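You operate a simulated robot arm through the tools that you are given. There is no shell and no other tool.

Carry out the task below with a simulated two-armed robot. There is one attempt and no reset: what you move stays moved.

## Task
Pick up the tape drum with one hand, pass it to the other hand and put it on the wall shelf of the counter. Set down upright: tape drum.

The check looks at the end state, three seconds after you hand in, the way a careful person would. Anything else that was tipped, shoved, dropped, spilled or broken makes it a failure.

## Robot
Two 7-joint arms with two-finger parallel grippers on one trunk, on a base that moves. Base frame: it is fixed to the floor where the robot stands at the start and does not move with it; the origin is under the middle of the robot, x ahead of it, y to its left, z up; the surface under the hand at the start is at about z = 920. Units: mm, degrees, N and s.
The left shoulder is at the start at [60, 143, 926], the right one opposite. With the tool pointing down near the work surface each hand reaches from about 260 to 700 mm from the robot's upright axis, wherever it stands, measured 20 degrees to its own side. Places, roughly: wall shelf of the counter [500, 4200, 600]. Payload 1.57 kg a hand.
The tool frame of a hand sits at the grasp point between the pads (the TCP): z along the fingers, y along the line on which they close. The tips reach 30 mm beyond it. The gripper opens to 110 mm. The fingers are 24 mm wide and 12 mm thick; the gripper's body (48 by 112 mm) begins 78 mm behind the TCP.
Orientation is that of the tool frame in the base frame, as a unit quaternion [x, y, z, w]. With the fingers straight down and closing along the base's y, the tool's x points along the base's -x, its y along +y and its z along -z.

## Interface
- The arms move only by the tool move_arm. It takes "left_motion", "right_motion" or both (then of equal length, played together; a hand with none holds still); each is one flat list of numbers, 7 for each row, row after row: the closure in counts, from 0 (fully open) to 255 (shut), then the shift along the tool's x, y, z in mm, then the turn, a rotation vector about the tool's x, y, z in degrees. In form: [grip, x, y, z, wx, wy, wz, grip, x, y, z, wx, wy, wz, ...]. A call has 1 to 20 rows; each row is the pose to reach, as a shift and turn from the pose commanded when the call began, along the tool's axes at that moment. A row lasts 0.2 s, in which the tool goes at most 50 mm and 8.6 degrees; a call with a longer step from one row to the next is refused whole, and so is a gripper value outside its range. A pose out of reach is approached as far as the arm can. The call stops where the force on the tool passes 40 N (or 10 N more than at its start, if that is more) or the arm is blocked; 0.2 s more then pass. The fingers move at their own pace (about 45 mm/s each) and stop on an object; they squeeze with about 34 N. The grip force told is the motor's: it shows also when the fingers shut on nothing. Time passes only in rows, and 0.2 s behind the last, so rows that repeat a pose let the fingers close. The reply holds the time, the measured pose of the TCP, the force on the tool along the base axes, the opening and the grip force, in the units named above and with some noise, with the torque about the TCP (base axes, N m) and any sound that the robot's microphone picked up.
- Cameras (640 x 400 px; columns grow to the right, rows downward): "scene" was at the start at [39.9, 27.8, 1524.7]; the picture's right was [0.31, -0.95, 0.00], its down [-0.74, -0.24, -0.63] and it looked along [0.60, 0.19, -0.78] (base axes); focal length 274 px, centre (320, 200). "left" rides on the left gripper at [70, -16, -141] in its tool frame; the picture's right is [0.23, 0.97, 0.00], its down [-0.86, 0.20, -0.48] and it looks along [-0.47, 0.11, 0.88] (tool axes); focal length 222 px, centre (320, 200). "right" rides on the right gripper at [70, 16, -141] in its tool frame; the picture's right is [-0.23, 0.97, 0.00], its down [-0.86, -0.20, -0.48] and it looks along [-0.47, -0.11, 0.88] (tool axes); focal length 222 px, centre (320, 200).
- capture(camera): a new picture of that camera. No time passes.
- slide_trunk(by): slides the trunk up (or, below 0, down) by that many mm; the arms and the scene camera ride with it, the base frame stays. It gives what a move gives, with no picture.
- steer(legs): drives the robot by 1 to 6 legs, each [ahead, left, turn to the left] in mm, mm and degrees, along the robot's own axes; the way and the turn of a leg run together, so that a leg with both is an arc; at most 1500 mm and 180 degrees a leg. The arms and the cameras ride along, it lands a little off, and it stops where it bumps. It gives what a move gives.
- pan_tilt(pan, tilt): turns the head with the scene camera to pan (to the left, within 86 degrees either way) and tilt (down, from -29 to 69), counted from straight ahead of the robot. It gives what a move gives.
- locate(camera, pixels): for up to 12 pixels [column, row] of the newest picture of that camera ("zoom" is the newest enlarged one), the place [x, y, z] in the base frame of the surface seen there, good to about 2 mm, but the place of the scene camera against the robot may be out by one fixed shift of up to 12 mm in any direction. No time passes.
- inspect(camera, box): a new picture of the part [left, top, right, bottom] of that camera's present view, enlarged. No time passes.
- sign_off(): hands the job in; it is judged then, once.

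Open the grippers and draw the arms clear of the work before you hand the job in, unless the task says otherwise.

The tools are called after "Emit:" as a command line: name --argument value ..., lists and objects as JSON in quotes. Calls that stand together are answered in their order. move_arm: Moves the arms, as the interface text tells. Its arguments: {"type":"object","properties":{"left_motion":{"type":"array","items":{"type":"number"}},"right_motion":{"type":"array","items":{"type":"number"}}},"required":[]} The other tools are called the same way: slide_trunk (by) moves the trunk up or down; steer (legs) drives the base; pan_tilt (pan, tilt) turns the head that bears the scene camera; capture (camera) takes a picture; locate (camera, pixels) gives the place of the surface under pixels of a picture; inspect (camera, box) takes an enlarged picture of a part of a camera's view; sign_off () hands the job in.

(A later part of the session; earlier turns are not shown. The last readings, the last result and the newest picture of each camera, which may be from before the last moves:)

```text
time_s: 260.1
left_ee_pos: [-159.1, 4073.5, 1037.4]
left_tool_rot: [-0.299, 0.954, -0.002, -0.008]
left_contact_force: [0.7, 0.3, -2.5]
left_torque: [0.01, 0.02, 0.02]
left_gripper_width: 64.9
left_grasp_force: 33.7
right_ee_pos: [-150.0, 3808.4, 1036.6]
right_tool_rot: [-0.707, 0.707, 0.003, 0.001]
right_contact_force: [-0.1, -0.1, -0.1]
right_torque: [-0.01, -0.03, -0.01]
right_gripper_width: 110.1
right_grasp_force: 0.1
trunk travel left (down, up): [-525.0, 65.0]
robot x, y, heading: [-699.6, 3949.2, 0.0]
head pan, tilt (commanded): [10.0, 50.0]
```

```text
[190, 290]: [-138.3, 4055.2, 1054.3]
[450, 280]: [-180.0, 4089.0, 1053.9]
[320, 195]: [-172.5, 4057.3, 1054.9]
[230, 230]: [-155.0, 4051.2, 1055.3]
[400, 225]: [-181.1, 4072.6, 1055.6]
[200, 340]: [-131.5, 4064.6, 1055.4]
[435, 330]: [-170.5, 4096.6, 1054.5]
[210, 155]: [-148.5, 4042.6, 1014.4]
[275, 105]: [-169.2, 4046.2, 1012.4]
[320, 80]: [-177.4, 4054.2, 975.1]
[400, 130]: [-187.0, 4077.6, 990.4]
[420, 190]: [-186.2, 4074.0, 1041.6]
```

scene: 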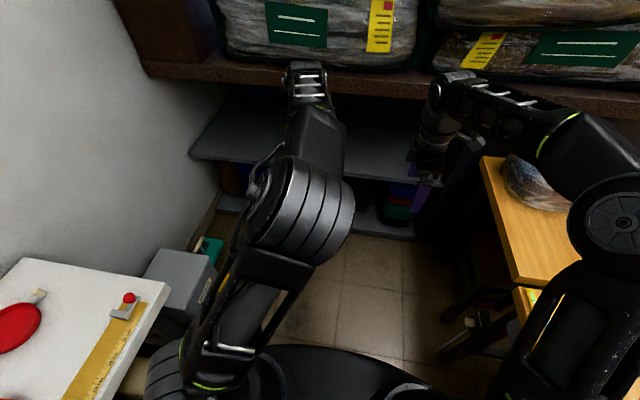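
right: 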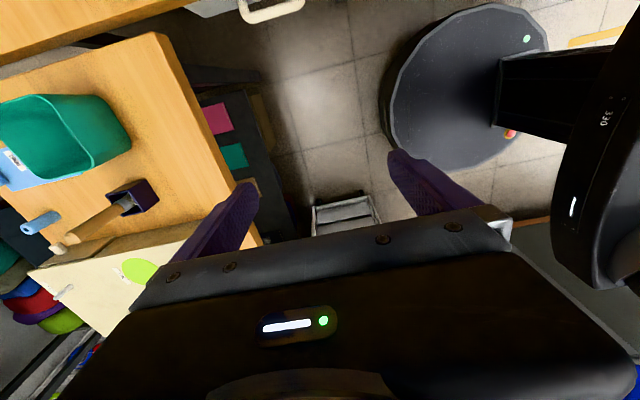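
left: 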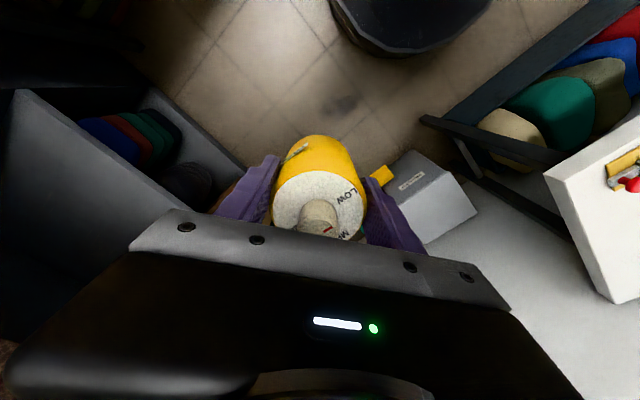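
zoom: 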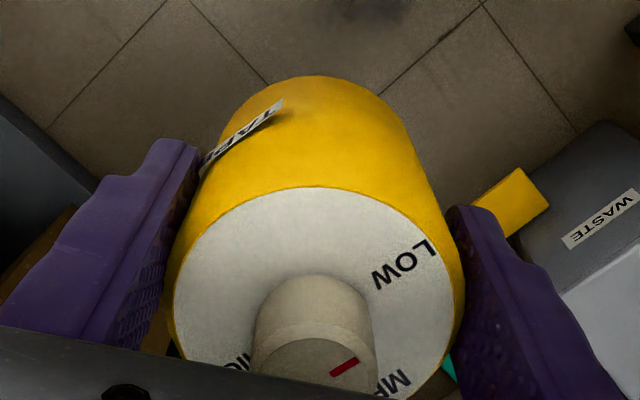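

The disc is level (z≈1055), drum centre ≈(−155.3, 4076.3), base ≈963.4; label at ~264°, tab at ~4°, so closing along 135°/315° is clean. I'll bring the right hand to a staging pose 150 mm behind the drum, pointing 45° to forward-left and pitched 12° down.

Emit:
move_arm --right_motion '[0, -11.7, 7.8, 1.3, 2.2, -5.3, 2.7, 0, -23.4, 15.6, 2.6, 4.4, -10.5, 5.4, 0, -35.2, 23.4, 3.9, 6.5, -15.8, 8.1, 0, -46.9, 31.2, 5.1, 8.7, -21.1, 10.8, 0, -58.6, 39, 6.4, 10.9, -26.3, 13.5, 0, -70.3, 46.8, 7.7, 13.1, -31.6, 16.2, 0, -82, 54.6, 9, 15.3, -36.9, 18.9, 0, -93.8, 62.3, 10.3, 17.4, -42.1, 21.5, 0, -105.5, 70.1, 11.6, 19.6, -47.4, 24.2, 0, -117.2, 77.9, 12.9, 21.8, -52.6, 26.9, 0, -128.9, 85.7, 14.1, 24, -57.9, 29.6, 0, -140.7, 93.5, 15.4, 26.1, -63.2, 32.3, 0, -152.4, 101.3, 16.7, 28.3, -68.4, 35, 0, -164.1, 109.1, 18, 30.5, -73.7, 37.7, 0, -164.1, 109.1, 18, 30.5, -73.7, 37.7, 0, -164.1, 109.1, 18, 30.5, -73.7, 37.7]'

Emit:
capture --camera "scene"

Emit:
capture --camera "right"

Emit:
capture --camera "left"

```text
time_s: 263.5
left_ee_pos: [-159.3, 4076.1, 1038.1]
left_tool_rot: [-0.299, 0.954, -0.002, -0.009]
left_contact_force: [-0.1, 0.3, -1.8]
left_torque: [-0.05, 0.02, 0.01]
left_gripper_width: 64.7
left_grasp_force: 34.1
right_ee_pos: [-222.8, 3981.1, 1019.7]
right_tool_rot: [-0.296, 0.718, 0.243, 0.581]
right_contact_force: [-0.5, -0.2, 0.4]
right_torque: [-0.01, -0.02, -0.02]
right_gripper_width: 110.0
right_grasp_force: 0.0
right hand out of reach, approached as far as the arm can: row 13, 14, 15, 16
trunk travel left (down, up): [-525.0, 65.0]
robot x, y, heading: [-695.1, 3946.8, 0.1]
head pan, tilt (commanded): [10.0, 50.0]
```

```text
taken
```

scene: 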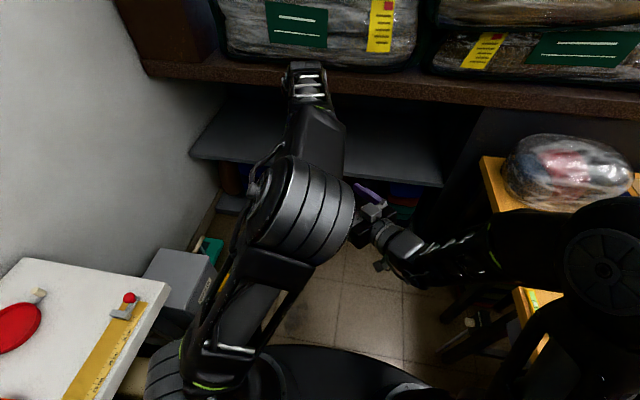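

```text
taken
```

right: 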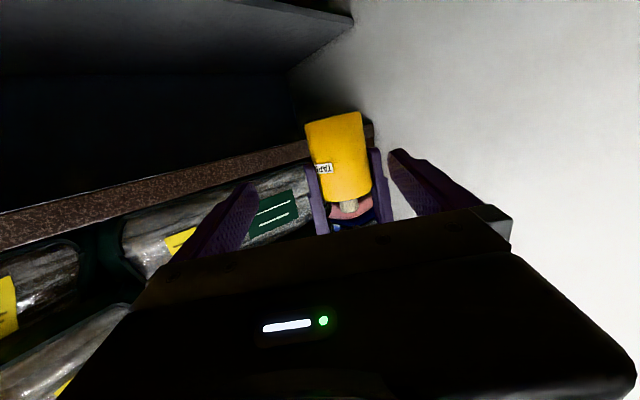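

```text
taken
```

left: 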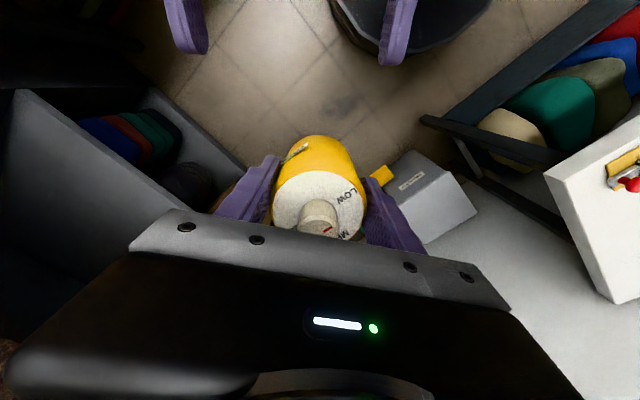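

The right hand is oriented correctly (45°, −12°) at (−222.8,3981.1,1019.7), a bit closer and ~20 mm sideways of the line. I'll measure the drum from the right camera to refine.

Emit:
inspect --camera "right" --box '[260, 90, 420, 230]'

Emit:
locate --camera "right" --pixels '[[335, 150], [315, 150], [355, 150], [335, 120], [345, 190], [322, 169], [310, 130], [360, 120], [318, 190], [377, 170], [240, 200], [405, 165]]'

```text
2.86 times, centred on (340, 160) of right
```

zoom: 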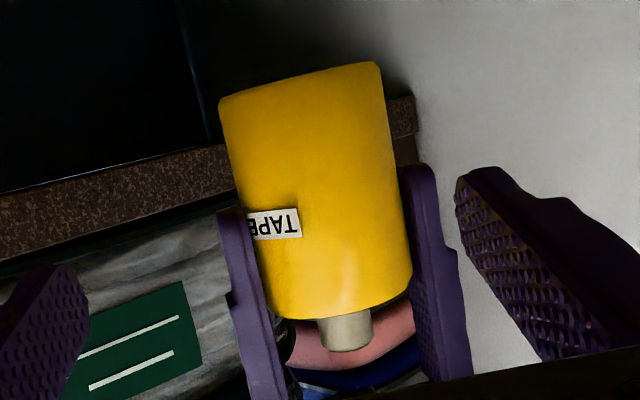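

```text
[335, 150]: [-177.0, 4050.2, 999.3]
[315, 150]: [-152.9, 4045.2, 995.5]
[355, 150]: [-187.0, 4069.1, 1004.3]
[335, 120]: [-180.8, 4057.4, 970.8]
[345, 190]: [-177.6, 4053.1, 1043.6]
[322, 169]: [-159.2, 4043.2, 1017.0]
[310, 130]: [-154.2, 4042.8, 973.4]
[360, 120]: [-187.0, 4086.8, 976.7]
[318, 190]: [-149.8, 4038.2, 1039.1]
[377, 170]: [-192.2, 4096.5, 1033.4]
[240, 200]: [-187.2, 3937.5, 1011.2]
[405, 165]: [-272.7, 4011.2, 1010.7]
```

The right camera confirms the drum centre at (−155.3,4076.3). I'll first shift the right hand sideways +19.4 mm and down ~10 mm to line up, then look.

Emit:
move_arm --right_motion '[0, 3.3, 6.5, 0, 0, 0, 0, 0, 6.6, 13, 0, 0, 0, 0, 0, 9.9, 19.4, 0, 0, 0, 0, 0, 9.9, 19.4, 0, 0, 0, 0]'

Emit:
inspect --camera "right" --box '[200, 80, 440, 230]'

```text
time_s: 264.5
left_ee_pos: [-159.5, 4074.5, 1038.8]
left_tool_rot: [-0.298, 0.954, -0.002, -0.009]
left_contact_force: [-0.7, -0.3, -1.2]
left_torque: [0.02, 0.04, 0.03]
left_gripper_width: 65.0
left_grasp_force: 33.8
right_ee_pos: [-228.9, 3999.1, 1009.5]
right_tool_rot: [-0.296, 0.718, 0.243, 0.581]
right_contact_force: [-0.5, 0.4, 0.8]
right_torque: [-0.03, -0.01, 0.0]
right_gripper_width: 110.0
right_grasp_force: 0.0
right hand out of reach, approached as far as the arm can: row 1, 2, 3, 4
trunk travel left (down, up): [-525.0, 65.0]
robot x, y, heading: [-696.4, 3943.6, 0.0]
head pan, tilt (commanded): [10.0, 50.0]
```

```text
2.67 times, centred on (320, 155) of right
```

zoom: 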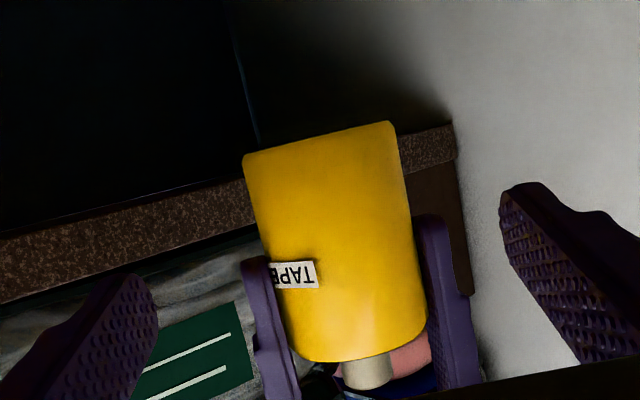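

Now the lateral offset is ~2.5 mm with 109 mm to go. I'll advance 60 mm along the fingers first and check.

Emit:
move_arm --right_motion '[0, 0.4, 1.2, 12, 0, 0, 0, 0, 0.8, 2.4, 24, 0, 0, 0, 0, 1.2, 2.4, 36, 0, 0, 0, 0, 1.4, 2.4, 48, 0, 0, 0, 0, 1.6, 2.4, 60, 0, 0, 0, 0, 1.6, 2.4, 60, 0, 0, 0]'

Emit:
capture --camera "right"

Emit:
capture --camera "left"

Emit:
locate --camera "right" --pixels '[[325, 140], [310, 150], [345, 150], [330, 110], [330, 190], [300, 150], [365, 150]]'

```text
time_s: 265.9
left_ee_pos: [-158.9, 4074.7, 1038.9]
left_tool_rot: [-0.298, 0.955, -0.002, -0.008]
left_contact_force: [0.0, 0.6, -1.3]
left_torque: [-0.02, -0.04, -0.01]
left_gripper_width: 64.7
left_grasp_force: 34.2
right_ee_pos: [-189.0, 4041.1, 996.0]
right_tool_rot: [-0.295, 0.719, 0.242, 0.581]
right_contact_force: [-0.5, -0.2, -0.1]
right_torque: [0.03, -0.02, 0.0]
right_gripper_width: 110.1
right_grasp_force: 0.0
trunk travel left (down, up): [-525.0, 65.0]
robot x, y, heading: [-697.1, 3942.3, 0.1]
head pan, tilt (commanded): [10.0, 50.0]
```

```text
taken
```

right: 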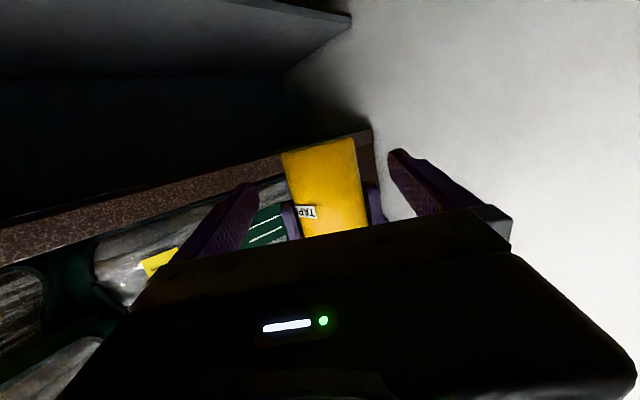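

```text
taken
```

left: 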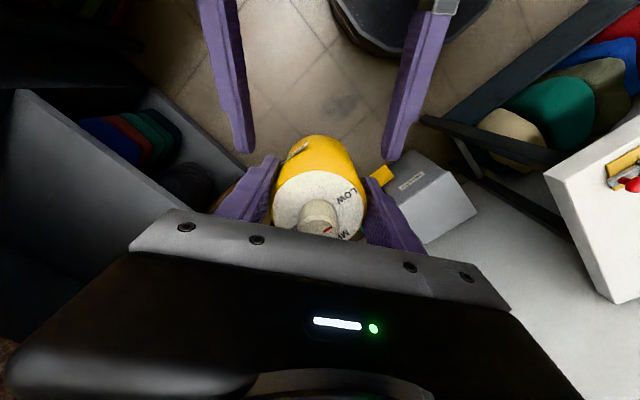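

```text
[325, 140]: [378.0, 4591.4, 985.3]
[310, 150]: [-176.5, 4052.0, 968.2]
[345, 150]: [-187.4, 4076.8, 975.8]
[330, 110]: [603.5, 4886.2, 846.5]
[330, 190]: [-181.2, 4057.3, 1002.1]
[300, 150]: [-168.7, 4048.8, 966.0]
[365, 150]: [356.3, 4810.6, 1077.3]
```

Fingers straddle well; 50 mm remain (lateral 1 mm). I advance the rest slowly.

Emit:
move_arm --right_motion '[0, 0.1, 0.5, 10, 0, 0, 0, 0, 0.2, 1, 20, 0, 0, 0, 0, 0.3, 1, 30, 0, 0, 0, 0, 0.4, 1, 40, 0, 0, 0, 0, 0.4, 1, 49, 0, 0, 0, 0, 0.4, 1, 49, 0, 0, 0]'

Emit:
capture --camera "right"

Emit:
inspect --camera "left" --box '[180, 90, 440, 250]'

```text
time_s: 267.3
left_ee_pos: [-159.3, 4074.3, 1037.4]
left_tool_rot: [-0.298, 0.954, -0.002, -0.009]
left_contact_force: [-0.2, 0.4, -1.2]
left_torque: [0.0, 0.01, -0.01]
left_gripper_width: 64.9
left_grasp_force: 34.1
right_ee_pos: [-156.4, 4076.2, 985.0]
right_tool_rot: [-0.296, 0.718, 0.243, 0.581]
right_contact_force: [-0.2, -0.1, -0.3]
right_torque: [0.01, -0.02, 0.0]
right_gripper_width: 109.9
right_grasp_force: 0.1
trunk travel left (down, up): [-525.0, 65.0]
robot x, y, heading: [-700.8, 3949.0, 0.3]
head pan, tilt (commanded): [10.0, 50.0]
```

```text
taken
```

right: 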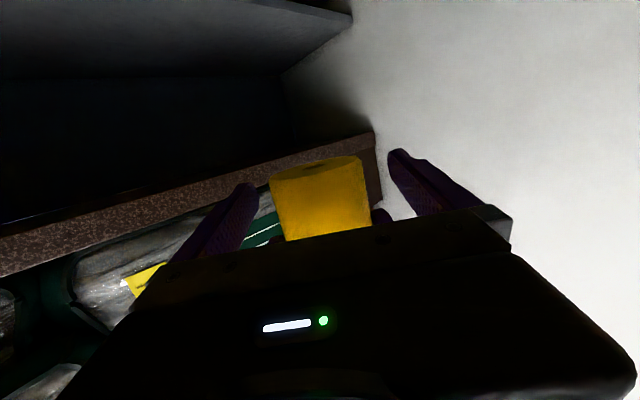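

```text
2.46 times, centred on (310, 170) of left
```

zoom: 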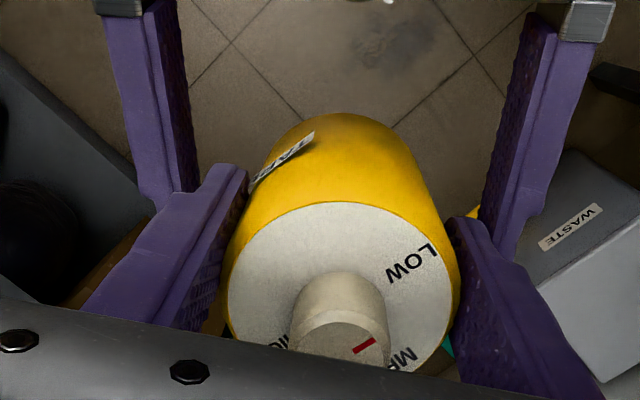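

The right TCP is at (−156.4,4076.2,985.0), centred on the drum (right view: drum col ~320 between the pads). I close the right gripper while the left keeps holding.

Emit:
move_arm --right_motion '[255, 0, 0, 0, 0, 0, 0, 255, 0, 0, 0, 0, 0, 0, 255, 0, 0, 0, 0, 0, 0, 255, 0, 0, 0, 0, 0, 0, 255, 0, 0, 0, 0, 0, 0, 255, 0, 0, 0, 0, 0, 0]' --left_motion '[255, 0, 0, 0, 0, 0, 0, 255, 0, 0, 0, 0, 0, 0, 255, 0, 0, 0, 0, 0, 0, 255, 0, 0, 0, 0, 0, 0, 255, 0, 0, 0, 0, 0, 0, 255, 0, 0, 0, 0, 0, 0]'

Emit:
capture --camera "right"

Emit:
inspect --camera "left" --box '[180, 90, 440, 250]'

```text
time_s: 268.7
left_ee_pos: [-159.6, 4074.5, 1038.3]
left_tool_rot: [-0.297, 0.955, -0.001, -0.009]
left_contact_force: [-2.9, 0.7, -0.7]
left_torque: [0.19, 0.26, -0.19]
left_gripper_width: 64.9
left_grasp_force: 33.9
right_ee_pos: [-157.1, 4076.9, 984.9]
right_tool_rot: [-0.296, 0.718, 0.243, 0.582]
right_contact_force: [2.6, -0.9, 0.2]
right_torque: [-0.11, -0.1, 0.18]
right_gripper_width: 64.9
right_grasp_force: 34.2
trunk travel left (down, up): [-525.0, 65.0]
robot x, y, heading: [-697.6, 3952.2, 0.4]
head pan, tilt (commanded): [10.0, 50.0]
```

```text
taken
```

right: 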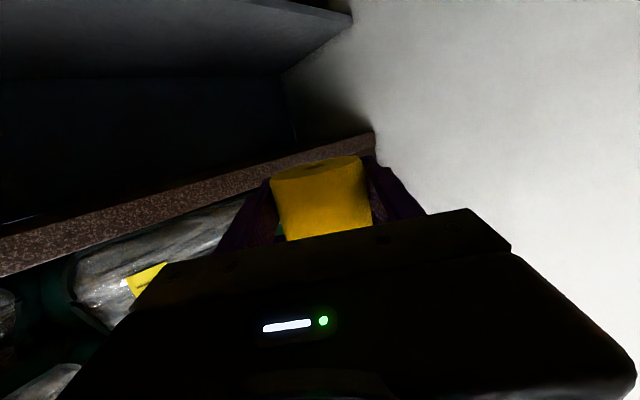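

```text
2.46 times, centred on (310, 170) of left
```

zoom: 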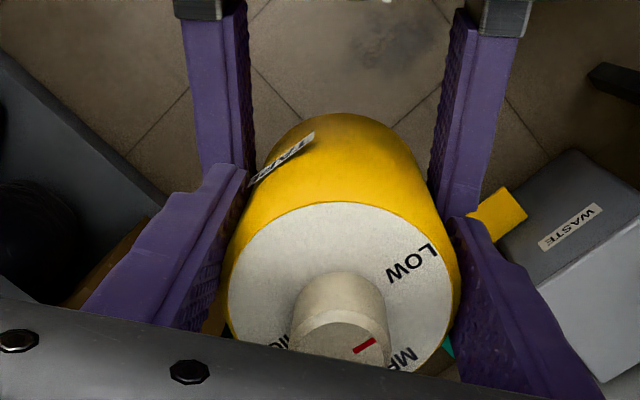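

The right hand now holds the drum (64.9 mm, 34 N). I open the left gripper and check that the drum stays put.

Emit:
move_arm --left_motion '[0, 0, 0, 0, 0, 0, 0, 0, 0, 0, 0, 0, 0, 0, 0, 0, 0, 0, 0, 0, 0, 0, 0, 0, 0, 0, 0, 0]' --right_motion '[255, 0, 0, 0, 0, 0, 0, 255, 0, 0, 0, 0, 0, 0, 255, 0, 0, 0, 0, 0, 0, 255, 0, 0, 0, 0, 0, 0]'

Emit:
inspect --camera "left" --box '[180, 90, 440, 250]'

Emit:
locate --camera "zoom" --pixels '[[240, 280], [445, 290], [345, 210], [280, 235], [410, 240], [250, 320], [435, 340]]'

```text
time_s: 269.7
left_ee_pos: [-159.7, 4074.5, 1036.6]
left_tool_rot: [-0.299, 0.954, -0.002, -0.008]
left_contact_force: [0.4, -0.3, 0.0]
left_torque: [0.01, 0.03, -0.02]
left_gripper_width: 110.2
left_grasp_force: 0.1
right_ee_pos: [-157.6, 4076.0, 984.7]
right_tool_rot: [-0.295, 0.718, 0.242, 0.582]
right_contact_force: [0.0, 0.4, 0.2]
right_torque: [0.01, -0.01, -0.01]
right_gripper_width: 64.7
right_grasp_force: 33.9
trunk travel left (down, up): [-525.0, 65.0]
robot x, y, heading: [-693.4, 3944.6, 0.3]
head pan, tilt (commanded): [10.0, 50.0]
```

```text
2.46 times, centred on (310, 170) of left
```

zoom: 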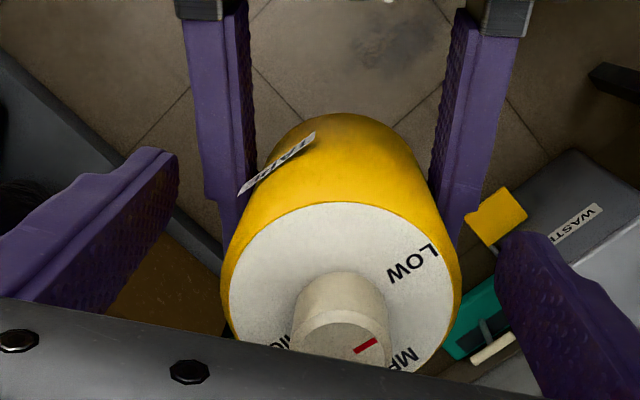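

```text
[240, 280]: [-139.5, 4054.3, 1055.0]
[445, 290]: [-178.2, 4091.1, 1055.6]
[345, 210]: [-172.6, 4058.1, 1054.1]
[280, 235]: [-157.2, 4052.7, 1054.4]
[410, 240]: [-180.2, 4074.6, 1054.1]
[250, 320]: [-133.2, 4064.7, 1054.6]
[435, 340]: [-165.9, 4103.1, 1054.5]
```

The right hand holds the drum level (disc 1054–1055) with the left open. I separate: left up 45 mm, right down 60 mm, slowly.

Emit:
move_arm --left_motion '[0, 0, 0, -5, 0, 0, 0, 0, 0, 0, -10, 0, 0, 0, 0, 0, 0, -18, 0, 0, 0, 0, 0, 0, -27, 0, 0, 0, 0, 0, 0, -36, 0, 0, 0, 0, 0, 0, -45, 0, 0, 0, 0, 0, 0, -45, 0, 0, 0, 0, 0, 0, -45, 0, 0, 0]' --right_motion '[255, 4.9, 0, 1, 0, 0, 0, 255, 11.7, -0.1, 2.5, 0, 0, 0, 255, 21.5, -0.1, 4.5, 0, 0, 0, 255, 31.3, -0.2, 6.6, 0, 0, 0, 255, 41, -0.2, 8.7, 0, 0, 0, 255, 50.9, -0.3, 10.7, 0, 0, 0, 255, 58.7, -0.3, 12.4, 0, 0, 0, 255, 58.7, -0.3, 12.4, 0, 0, 0]'

Emit:
capture --camera "left"

Emit:
capture --camera "right"

```text
time_s: 271.5
left_ee_pos: [-158.2, 4076.4, 1082.2]
left_tool_rot: [-0.299, 0.954, -0.002, -0.006]
left_contact_force: [0.2, 0.3, -0.4]
left_torque: [0.03, -0.01, -0.01]
left_gripper_width: 110.2
left_grasp_force: 0.1
right_ee_pos: [-156.9, 4078.2, 923.7]
right_tool_rot: [-0.295, 0.719, 0.242, 0.582]
right_contact_force: [0.0, -0.2, 0.2]
right_torque: [0.01, 0.0, -0.02]
right_gripper_width: 64.9
right_grasp_force: 34.3
trunk travel left (down, up): [-525.0, 65.0]
robot x, y, heading: [-696.8, 3944.6, 0.4]
head pan, tilt (commanded): [10.0, 50.0]
```

```text
taken
```

left: 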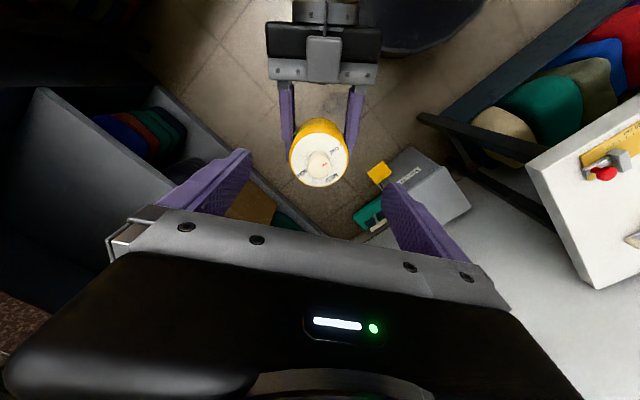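

```text
taken
```

right: 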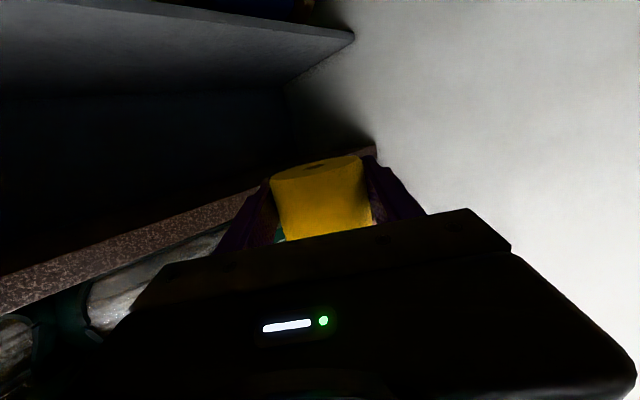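

Handover complete: the right hand holds the drum, the left is clear above it. I'll move the left hand back and to its own side, out of the way.

Emit:
move_arm --left_motion '[0, 3.9, 14.9, 0, 0, 0, 0, 0, 7.8, 29.7, 0, 0, 0, 0, 0, 11.6, 44.6, 0, 0, 0, 0, 0, 15.5, 59.4, 0, 0, 0, 0, 0, 19.4, 74.3, 0, 0, 0, 0, 0, 23.3, 89.2, 0, 0, 0, 0, 0, 27.1, 104, 0, 0, 0, 0, 0, 31, 118.9, 0, 0, 0, 0, 0, 34.9, 133.7, 0, 0, 0, 0, 0, 38.8, 148.6, 0, 0, 0, 0, 0, 42.6, 163.4, 0, 0, 0, 0, 0, 46.5, 178.3, 0, 0, 0, 0, 0, 46.5, 178.3, 0, 0, 0, 0]'

Emit:
pan_tilt --pan 0 --tilt 50

Emit:
capture --camera "scene"

Emit:
inspect --camera "scene" --box '[260, 120, 480, 270]'

```text
time_s: 274.3
left_ee_pos: [-299.6, 4195.0, 1082.5]
left_tool_rot: [-0.298, 0.954, -0.002, -0.009]
left_contact_force: [-0.5, 0.7, 1.0]
left_torque: [-0.01, 0.01, 0.0]
left_gripper_width: 109.9
left_grasp_force: 0.0
right_ee_pos: [-156.7, 4078.8, 924.1]
right_tool_rot: [-0.296, 0.718, 0.243, 0.581]
right_contact_force: [0.3, -0.1, 0.0]
right_torque: [-0.01, -0.02, 0.02]
right_gripper_width: 64.8
right_grasp_force: 34.2
trunk travel left (down, up): [-525.0, 65.0]
robot x, y, heading: [-693.1, 3948.5, 0.3]
head pan, tilt (commanded): [10.0, 50.0]
```

```text
time_s: 275.0
left_ee_pos: [-299.1, 4193.7, 1084.4]
left_tool_rot: [-0.298, 0.954, -0.001, -0.008]
left_contact_force: [-0.1, 0.2, -0.2]
left_torque: [-0.06, -0.02, 0.0]
left_gripper_width: 110.0
left_grasp_force: 0.0
right_ee_pos: [-156.2, 4077.1, 923.6]
right_tool_rot: [-0.295, 0.718, 0.242, 0.582]
right_contact_force: [0.4, 0.1, 0.5]
right_torque: [-0.01, -0.02, 0.01]
right_gripper_width: 65.0
right_grasp_force: 33.6
trunk travel left (down, up): [-525.0, 65.0]
robot x, y, heading: [-699.5, 3951.3, 0.1]
head pan, tilt (commanded): [0.0, 50.0]
```

```text
taken
```

scene: 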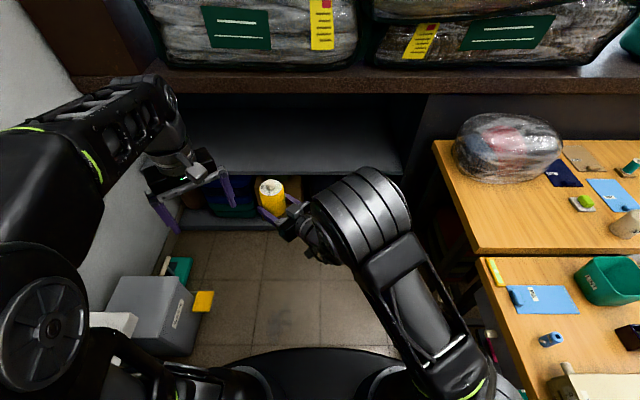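

```text
2.67 times, centred on (370, 195) of scene
```

zoom: 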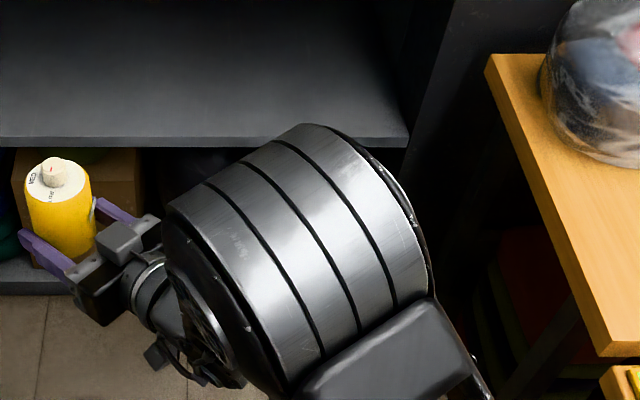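

The drum stands upright in the right hand (zoom 60,210); the shelf board is right ahead. I'll now swing the right hand to point straight ahead (−45° yaw) at about 550 ahead / 80 right, and tuck the left hand further back.

Emit:
move_arm --right_motion '[255, 1.9, -10.3, -9.4, 2.9, 0, 0.6, 255, 3.8, -20.6, -18.7, 5.9, 0, 1.2, 255, 5.8, -30.9, -28.1, 8.8, 0, 1.9, 255, 7.7, -41.2, -37.4, 11.7, 0, 2.5, 255, 9.6, -51.5, -46.8, 14.7, 0, 3.1, 255, 11.5, -61.8, -56.1, 17.6, 0, 3.7, 255, 13.4, -72.1, -65.5, 20.5, 0, 4.3, 255, 15.4, -82.3, -74.8, 23.5, 0, 5, 255, 17.3, -92.6, -84.2, 26.4, -0.1, 5.6, 255, 19.2, -102.9, -93.5, 29.3, -0.1, 6.2, 255, 21.1, -113.2, -102.9, 32.3, -0.1, 6.8, 255, 23, -123.5, -112.2, 35.2, -0.1, 7.4, 255, 25, -133.8, -121.6, 38.1, -0.1, 8.1, 255, 26.9, -144.1, -131, 41.1, -0.1, 8.7, 255, 28.8, -154.4, -140.3, 44, -0.1, 9.3, 255, 28.8, -154.4, -140.3, 44, -0.1, 9.3, 255, 28.8, -154.4, -140.3, 44, -0.1, 9.3]'

Emit:
capture --camera "scene"

Emit:
capture --camera "right"

```text
time_s: 278.6
left_ee_pos: [-299.0, 4193.4, 1084.0]
left_tool_rot: [-0.298, 0.954, -0.001, -0.008]
left_contact_force: [-0.4, 0.2, 0.6]
left_torque: [0.01, 0.0, -0.01]
left_gripper_width: 110.2
left_grasp_force: 0.1
right_ee_pos: [-163.1, 3721.1, 948.9]
right_tool_rot: [-0.023, 0.78, 0.035, 0.624]
right_contact_force: [0.5, 0.0, -0.2]
right_torque: [-0.01, 0.02, 0.0]
right_gripper_width: 64.8
right_grasp_force: 34.3
right hand out of reach, approached as far as the arm can: row 2, 3, 4, 5, 6, 7, 8, 9, 10, 11, 12, 13, 14, 15, 16, 17
trunk travel left (down, up): [-525.0, 65.0]
robot x, y, heading: [-699.9, 3945.2, 0.0]
head pan, tilt (commanded): [0.0, 50.0]
```

```text
taken
```

scene: 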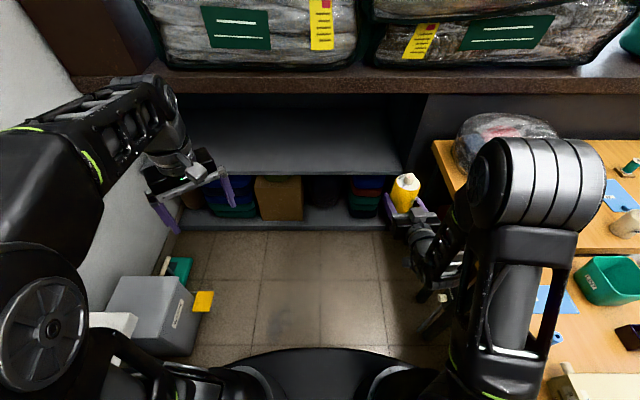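

```text
taken
```

right: 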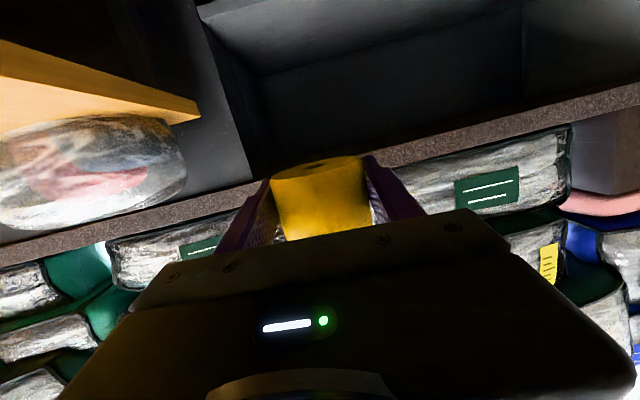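

The right hand points nearly forward now (4.9° left, −12.6° pitch) but slid right to (−163,3721,949), at the edge of its reach in this posture. I'll check by moving it 60 mm back to the left and straightening the small roll.

Emit:
move_arm --right_motion '[255, 0, 10, 0, 0, 0, 0, 255, 0, 20, 0, 0, 0, 0, 255, 0, 30, 0, 0, 0, 0, 255, 0, 40, 0, 0, 0, 0, 255, 0, 50, 0, 0, 0, 0, 255, 0, 60, 0, 0, 0, 0, 255, 0, 60, 0, 0, 0, 0]'

Emit:
locate --camera "scene" --pixels '[[205, 300], [195, 290], [178, 268], [160, 320], [190, 340], [165, 262], [300, 172], [380, 172], [300, 228], [420, 130], [200, 165], [290, 120]]'

```text
time_s: 280.2
left_ee_pos: [-297.8, 4194.8, 1084.2]
left_tool_rot: [-0.298, 0.955, -0.002, -0.008]
left_contact_force: [-0.5, -0.3, 0.6]
left_torque: [-0.02, -0.01, 0.01]
left_gripper_width: 109.9
left_grasp_force: 0.0
right_ee_pos: [-159.5, 3729.0, 955.8]
right_tool_rot: [-0.028, 0.78, 0.041, 0.623]
right_contact_force: [0.1, -0.2, 0.9]
right_torque: [0.0, -0.03, 0.02]
right_gripper_width: 64.9
right_grasp_force: 33.8
right hand out of reach, approached as far as the arm can: row 1, 2, 3, 4, 5, 6, 7
trunk travel left (down, up): [-525.0, 65.0]
robot x, y, heading: [-697.2, 3949.0, 0.3]
head pan, tilt (commanded): [0.0, 50.0]
```

```text
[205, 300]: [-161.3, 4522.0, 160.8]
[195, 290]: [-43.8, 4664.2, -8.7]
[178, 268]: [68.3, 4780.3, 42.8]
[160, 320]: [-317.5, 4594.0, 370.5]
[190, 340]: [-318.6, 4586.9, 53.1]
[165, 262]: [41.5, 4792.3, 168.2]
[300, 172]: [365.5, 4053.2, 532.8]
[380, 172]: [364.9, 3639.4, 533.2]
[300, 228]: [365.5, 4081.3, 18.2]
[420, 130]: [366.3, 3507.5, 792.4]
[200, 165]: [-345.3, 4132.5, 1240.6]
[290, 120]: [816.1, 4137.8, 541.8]
```

This low posture limits the wrist; the arm wants to be higher. Since the trunk can go down 525 mm, I'll raise the right hand ~130 mm relative to the shoulder and then test moving left again.

Emit:
move_arm --right_motion '[255, -12.7, 0.4, -2.8, 0, 0, 0, 255, -25.3, 0.8, -5.7, 0, 0, 0, 255, -38, 1.1, -8.5, 0, 0, 0, 255, -50.6, 1.5, -11.4, 0, 0, 0, 255, -63.3, 1.9, -14.2, 0, 0, 0, 255, -76, 2.3, -17, 0, 0, 0, 255, -88.6, 2.7, -19.9, 0, 0, 0, 255, -101.3, 3, -22.7, 0, 0, 0, 255, -114, 3.4, -25.5, 0, 0, 0, 255, -126.6, 3.8, -28.4, 0, 0, 0, 255, -126.6, 3.8, -28.4, 0, 0, 0]'

Emit:
move_arm --right_motion '[255, 0, 10, 0, 0, 0, 0, 255, 0, 20, 0, 0, 0, 0, 255, 0, 30, 0, 0, 0, 0, 255, 0, 40, 0, 0, 0, 0, 255, 0, 50, 0, 0, 0, 0, 255, 0, 60, 0, 0, 0, 0, 255, 0, 60, 0, 0, 0, 0]'

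Emit:
capture --camera "scene"

```text
time_s: 282.6
left_ee_pos: [-298.3, 4194.5, 1083.0]
left_tool_rot: [-0.298, 0.954, -0.002, -0.008]
left_contact_force: [-0.4, -0.1, 0.4]
left_torque: [0.02, 0.0, -0.02]
left_gripper_width: 110.1
left_grasp_force: 0.1
right_ee_pos: [-156.4, 3730.1, 1087.0]
right_tool_rot: [-0.024, 0.781, 0.036, 0.624]
right_contact_force: [0.4, 0.1, -1.7]
right_torque: [-0.01, 0.01, 0.0]
right_gripper_width: 64.7
right_grasp_force: 34.1
right hand out of reach, approached as far as the arm can: row 1, 2, 3, 4, 5, 6, 7, 8, 9
trunk travel left (down, up): [-525.0, 65.0]
robot x, y, heading: [-696.2, 3943.3, 0.2]
head pan, tilt (commanded): [0.0, 50.0]
```

```text
time_s: 284.2
left_ee_pos: [-298.5, 4193.2, 1083.6]
left_tool_rot: [-0.298, 0.955, -0.002, -0.008]
left_contact_force: [-0.3, -0.4, -0.2]
left_torque: [0.0, 0.0, -0.01]
left_gripper_width: 110.1
left_grasp_force: 0.2
right_ee_pos: [-156.1, 3793.7, 1090.8]
right_tool_rot: [-0.024, 0.78, 0.036, 0.624]
right_contact_force: [0.4, 0.2, -1.2]
right_torque: [-0.02, 0.03, -0.01]
right_gripper_width: 65.0
right_grasp_force: 34.0
right hand out of reach, approached as far as the arm can: row 1, 2, 3, 4, 5, 6, 7
trunk travel left (down, up): [-525.0, 65.0]
robot x, y, heading: [-697.8, 3948.5, 0.0]
head pan, tilt (commanded): [0.0, 50.0]
```

```text
taken
```

scene: 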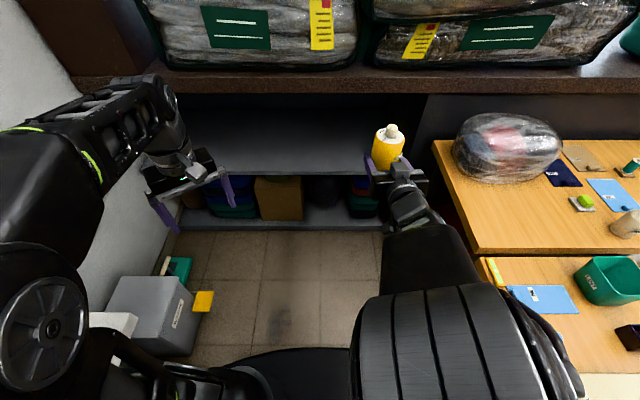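

The hand is now at (−156,3794,1091). I'll pull it back 50 mm and correct the small roll/pitch error so the drum is upright, and see if it's within reach.

Emit:
move_arm --right_motion '[255, 2.2, -0.9, -9.7, 0, -0.1, -0.2, 255, 4.4, -1.9, -19.4, 0, -0.3, -0.5, 255, 6.6, -2.8, -29.1, 0, -0.4, -0.8, 255, 8.8, -3.8, -38.9, 0, -0.6, -1, 255, 11, -4.7, -48.6, 0, -0.7, -1.25, 255, 11, -4.7, -48.6, 0, -0.7, -1.25, 255, 11, -4.7, -48.6, 0, -0.7, -1.25]'

Emit:
inspect --camera "scene" --box '[340, 100, 460, 250]'

Emit:
capture --camera "right"

```text
time_s: 285.8
left_ee_pos: [-297.5, 4194.7, 1084.9]
left_tool_rot: [-0.299, 0.954, -0.002, -0.009]
left_contact_force: [-0.1, 0.3, 1.0]
left_torque: [-0.01, -0.01, -0.02]
left_gripper_width: 110.0
left_grasp_force: 0.0
right_ee_pos: [-158.4, 3785.6, 1107.5]
right_tool_rot: [-0.031, 0.776, 0.029, 0.629]
right_contact_force: [-0.2, 0.2, -1.9]
right_torque: [0.02, 0.0, 0.01]
right_gripper_width: 64.9
right_grasp_force: 33.6
right hand out of reach, approached as far as the arm can: row 1, 2, 3, 4, 5, 6, 7
trunk travel left (down, up): [-525.0, 65.0]
robot x, y, heading: [-696.3, 3946.7, -0.1]
head pan, tilt (commanded): [0.0, 50.0]
```

```text
2.67 times, centred on (400, 175) of scene
```

zoom: 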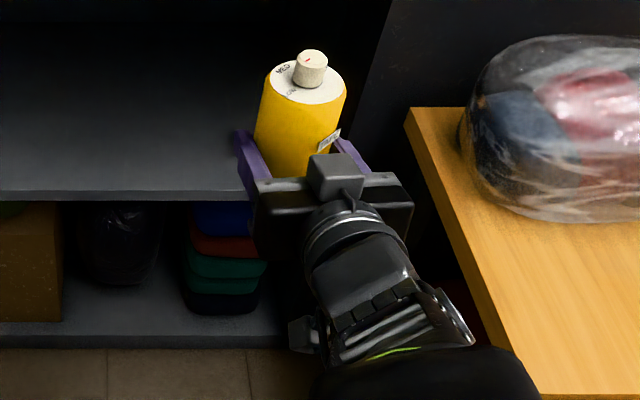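

```text
taken
```

right: 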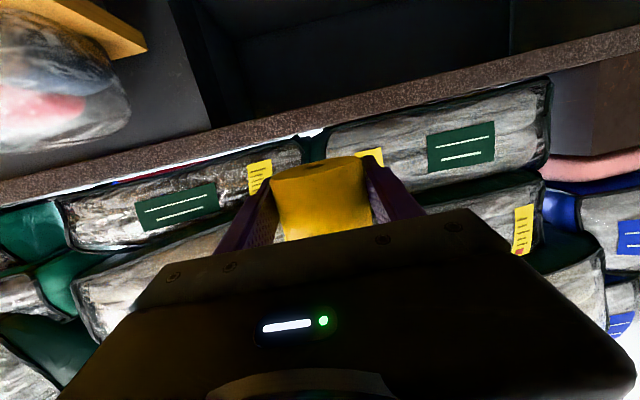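

Pulling back isn't possible (inner limit); the hand wants to be further out. I'll extend 70 mm forward instead and check reach.

Emit:
move_arm --right_motion '[255, 0, 0, 12, 0, 0, 0, 255, 0, 0, 24, 0, 0, 0, 255, 0, 0, 36, 0, 0, 0, 255, 0, 0, 48, 0, 0, 0, 255, 0, 0, 60, 0, 0, 0, 255, 0, 0, 72, 0, 0, 0, 255, 0, 0, 72, 0, 0, 0]'

```text
time_s: 287.4
left_ee_pos: [-297.1, 4193.8, 1084.0]
left_tool_rot: [-0.298, 0.955, -0.003, -0.008]
left_contact_force: [-1.0, -0.3, 0.5]
left_torque: [-0.01, 0.0, 0.01]
left_gripper_width: 110.1
left_grasp_force: 0.1
right_ee_pos: [-91.6, 3794.1, 1089.3]
right_tool_rot: [-0.032, 0.776, 0.029, 0.629]
right_contact_force: [-1.4, 0.1, -1.6]
right_torque: [0.0, 0.01, 0.02]
right_gripper_width: 65.0
right_grasp_force: 33.7
trunk travel left (down, up): [-525.0, 65.0]
robot x, y, heading: [-696.9, 3948.0, 0.2]
head pan, tilt (commanded): [0.0, 50.0]
```

Now within reach at 605 ahead / 153 right, and the orientation equals that at grasp (drum level). I'll bring it 70 mm more to the left.

Emit:
move_arm --right_motion '[255, 0, 10, 0, 0, 0, 0, 255, 0, 20, 0, 0, 0, 0, 255, 0, 30, 0, 0, 0, 0, 255, 0, 40, 0, 0, 0, 0, 255, 0, 50, 0, 0, 0, 0, 255, 0, 60, 0, 0, 0, 0, 255, 0, 70, 0, 0, 0, 0, 255, 0, 70, 0, 0, 0, 0]'

Emit:
capture --camera "scene"

Emit:
inspect --camera "scene" --box '[290, 80, 450, 200]'

```text
time_s: 289.2
left_ee_pos: [-298.8, 4194.7, 1083.4]
left_tool_rot: [-0.299, 0.954, -0.001, -0.008]
left_contact_force: [0.4, 0.3, 0.2]
left_torque: [-0.01, 0.0, 0.02]
left_gripper_width: 109.9
left_grasp_force: 0.0
right_ee_pos: [-97.2, 3862.4, 1090.4]
right_tool_rot: [-0.031, 0.776, 0.028, 0.629]
right_contact_force: [-0.3, 0.9, -1.6]
right_torque: [0.03, -0.02, -0.01]
right_gripper_width: 64.9
right_grasp_force: 33.5
trunk travel left (down, up): [-525.0, 65.0]
robot x, y, heading: [-695.0, 3946.3, 0.1]
head pan, tilt (commanded): [0.0, 50.0]
```

```text
taken
```

scene: 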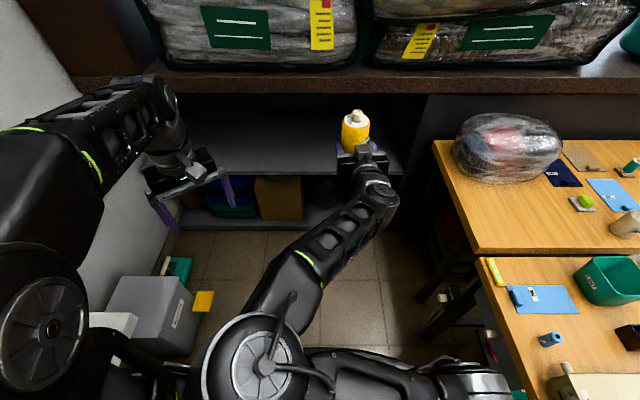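

```text
3.33 times, centred on (370, 140) of scene
```

zoom: 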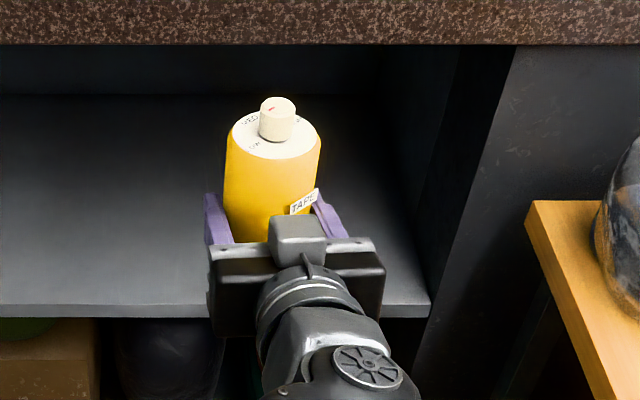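

The arm refolded and now holds the drum upright at 599 ahead / 84 right, z 1090 (zoom 275,180). I'll lower the trunk by 440 mm here in free space.

Emit:
slide_trunk --by -220

Emit:
capture --camera "scene"

Emit:
slide_trunk --by -220

Emit:
capture --camera "scene"

Emit:
capture --camera "right"

```text
time_s: 291.5
left_ee_pos: [-298.6, 4195.0, 864.5]
left_tool_rot: [-0.298, 0.955, -0.002, -0.008]
left_contact_force: [-0.8, 0.6, 0.8]
left_torque: [0.02, -0.02, 0.02]
left_gripper_width: 110.1
left_grasp_force: 0.1
right_ee_pos: [-97.5, 3862.9, 870.7]
right_tool_rot: [-0.032, 0.776, 0.029, 0.629]
right_contact_force: [0.0, 1.3, -0.6]
right_torque: [0.03, -0.01, -0.04]
right_gripper_width: 64.7
right_grasp_force: 34.0
trunk travel left (down, up): [-305.0, 285.0]
robot x, y, heading: [-697.3, 3950.6, -0.1]
head pan, tilt (commanded): [0.0, 50.0]
```

```text
taken
```

scene: 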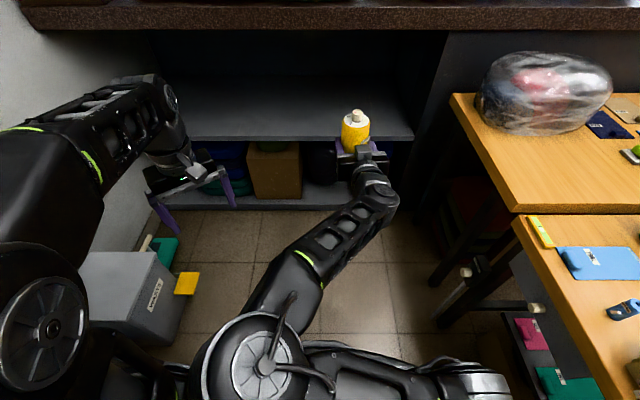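

```text
time_s: 293.9
left_ee_pos: [-297.4, 4193.1, 643.7]
left_tool_rot: [-0.298, 0.954, -0.001, -0.008]
left_contact_force: [-0.1, -0.3, 0.8]
left_torque: [0.0, -0.02, 0.01]
left_gripper_width: 109.8
left_grasp_force: 0.1
right_ee_pos: [-98.1, 3861.8, 650.5]
right_tool_rot: [-0.031, 0.776, 0.028, 0.63]
right_contact_force: [-0.5, -0.5, -1.0]
right_torque: [0.03, 0.03, 0.01]
right_gripper_width: 65.2
right_grasp_force: 33.4
trunk travel left (down, up): [-85.0, 505.0]
robot x, y, heading: [-696.8, 3947.2, -0.1]
head pan, tilt (commanded): [0.0, 50.0]
```

```text
taken
```

scene: 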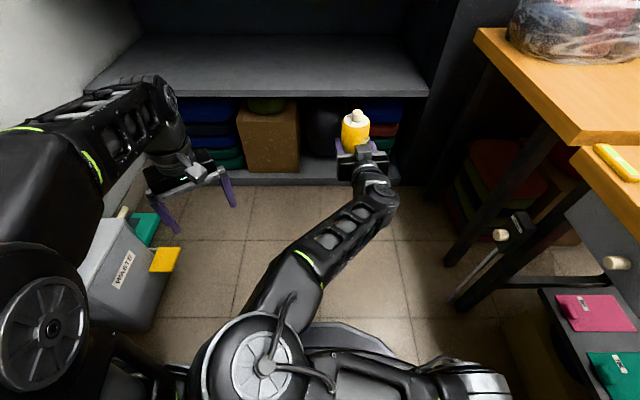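

```text
taken
```

right: 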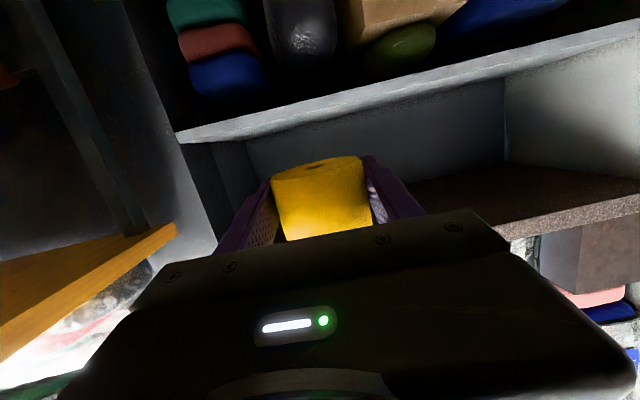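

Trunk is down; drum base ≈629 mm with the shelf top ≈548. I'll shift left 188 mm and then drive 380 mm ahead, stopping short of the shelf edge (x≈369) to measure.

Emit:
steer --legs '[[0, 188, 0], [340, 0, 0]]'

Emit:
capture --camera "scene"

Emit:
capture --camera "right"

Emit:
locate --camera "scene" --pixels '[[350, 30], [350, 60], [250, 60], [420, 60], [300, 100], [420, 100], [200, 80], [320, 150]]'

Emit:
locate --camera "right" --pixels '[[250, 125], [400, 90], [550, 40], [220, 130], [350, 120], [480, 60]]'

```text
time_s: 297.2
left_ee_pos: [41.6, 4379.7, 644.7]
left_tool_rot: [-0.298, 0.955, -0.002, -0.008]
left_contact_force: [0.8, 0.4, -0.1]
left_torque: [0.01, 0.01, 0.0]
left_gripper_width: 110.3
left_grasp_force: 0.1
right_ee_pos: [241.4, 4048.3, 650.9]
right_tool_rot: [-0.032, 0.776, 0.029, 0.63]
right_contact_force: [-0.1, -1.0, -0.8]
right_torque: [-0.02, -0.04, -0.03]
right_gripper_width: 65.0
right_grasp_force: 33.7
trunk travel left (down, up): [-85.0, 505.0]
robot x, y, heading: [-357.5, 4129.6, -0.2]
head pan, tilt (commanded): [0.0, 50.0]
```

```text
taken
```

scene: 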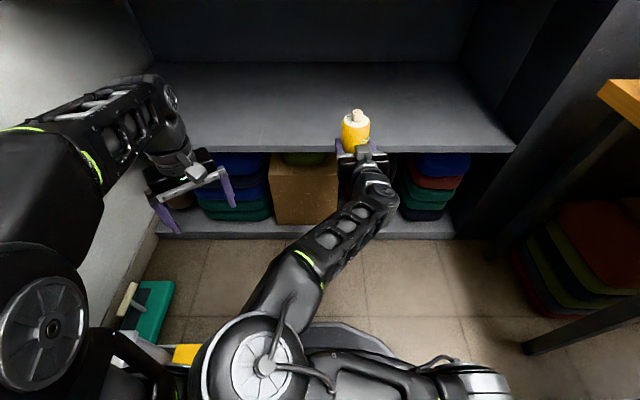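

```text
taken
```

right: 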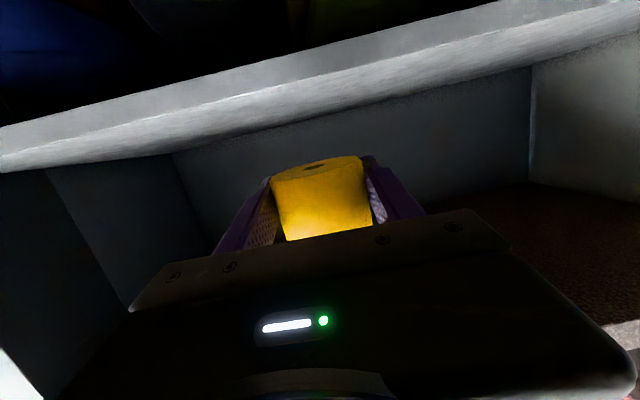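

```text
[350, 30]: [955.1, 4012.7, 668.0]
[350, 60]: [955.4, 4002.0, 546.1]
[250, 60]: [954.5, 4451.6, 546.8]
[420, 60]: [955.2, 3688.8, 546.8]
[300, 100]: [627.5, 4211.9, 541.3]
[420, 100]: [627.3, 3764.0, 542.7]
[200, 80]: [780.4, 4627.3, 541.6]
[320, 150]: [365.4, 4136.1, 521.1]
```

```text
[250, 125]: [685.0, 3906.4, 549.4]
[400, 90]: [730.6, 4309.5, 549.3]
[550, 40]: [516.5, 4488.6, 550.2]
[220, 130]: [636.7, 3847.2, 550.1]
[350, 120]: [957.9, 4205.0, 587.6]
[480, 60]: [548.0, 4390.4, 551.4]
```

The right camera gives the shelf top at z≈549.5 and front edge x≈369. I drive 218 mm ahead so the drum axis is at x≈460, with 80 mm of height in hand.

Emit:
steer --legs '[[218, 0, 0]]'

Emit:
capture --camera "scene"

Emit:
capture --camera "right"

Emit:
inspect --camera "scene" --box '[280, 80, 440, 200]'

Emit:
locate --camera "right" --pixels '[[250, 115], [400, 80], [550, 40], [200, 120], [450, 110], [500, 90], [320, 165], [300, 180]]'

```text
time_s: 298.9
left_ee_pos: [252.9, 4383.1, 643.4]
left_tool_rot: [-0.301, 0.954, -0.002, -0.009]
left_contact_force: [-0.6, 0.5, -0.1]
left_torque: [-0.03, -0.01, 0.03]
left_gripper_width: 110.1
left_grasp_force: 0.1
right_ee_pos: [454.5, 4051.9, 650.8]
right_tool_rot: [-0.033, 0.776, 0.03, 0.629]
right_contact_force: [-0.3, 1.4, -2.0]
right_torque: [0.01, 0.03, 0.02]
right_gripper_width: 65.1
right_grasp_force: 33.7
trunk travel left (down, up): [-85.0, 505.0]
robot x, y, heading: [-148.4, 4136.1, 0.5]
head pan, tilt (commanded): [0.0, 50.0]
```

```text
taken
```

scene: 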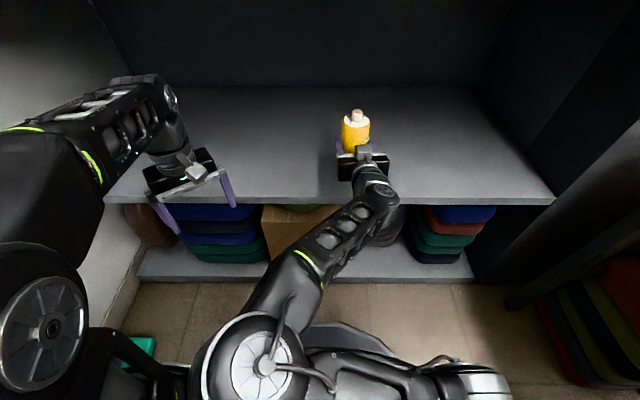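

```text
taken
```

right: 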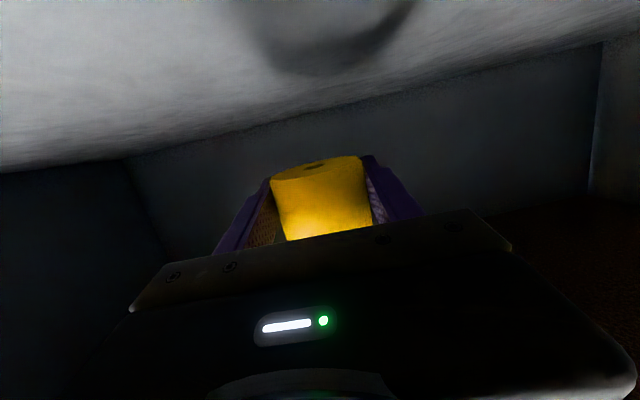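

```text
3.33 times, centred on (360, 140) of scene
```

zoom: 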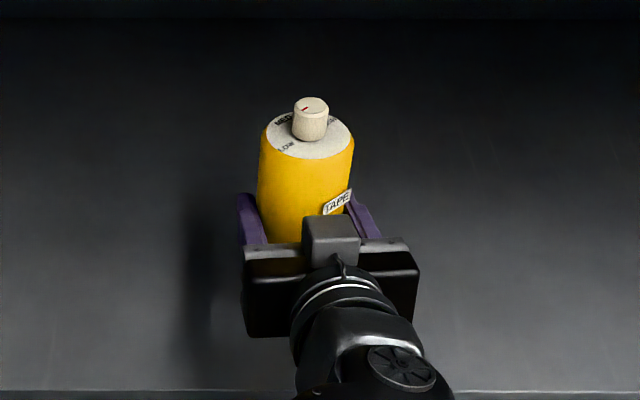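

```text
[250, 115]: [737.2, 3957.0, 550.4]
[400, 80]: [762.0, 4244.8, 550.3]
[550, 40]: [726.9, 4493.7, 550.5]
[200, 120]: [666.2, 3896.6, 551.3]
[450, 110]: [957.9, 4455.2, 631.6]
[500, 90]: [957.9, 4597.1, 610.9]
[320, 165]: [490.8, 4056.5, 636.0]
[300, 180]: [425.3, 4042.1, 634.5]
```

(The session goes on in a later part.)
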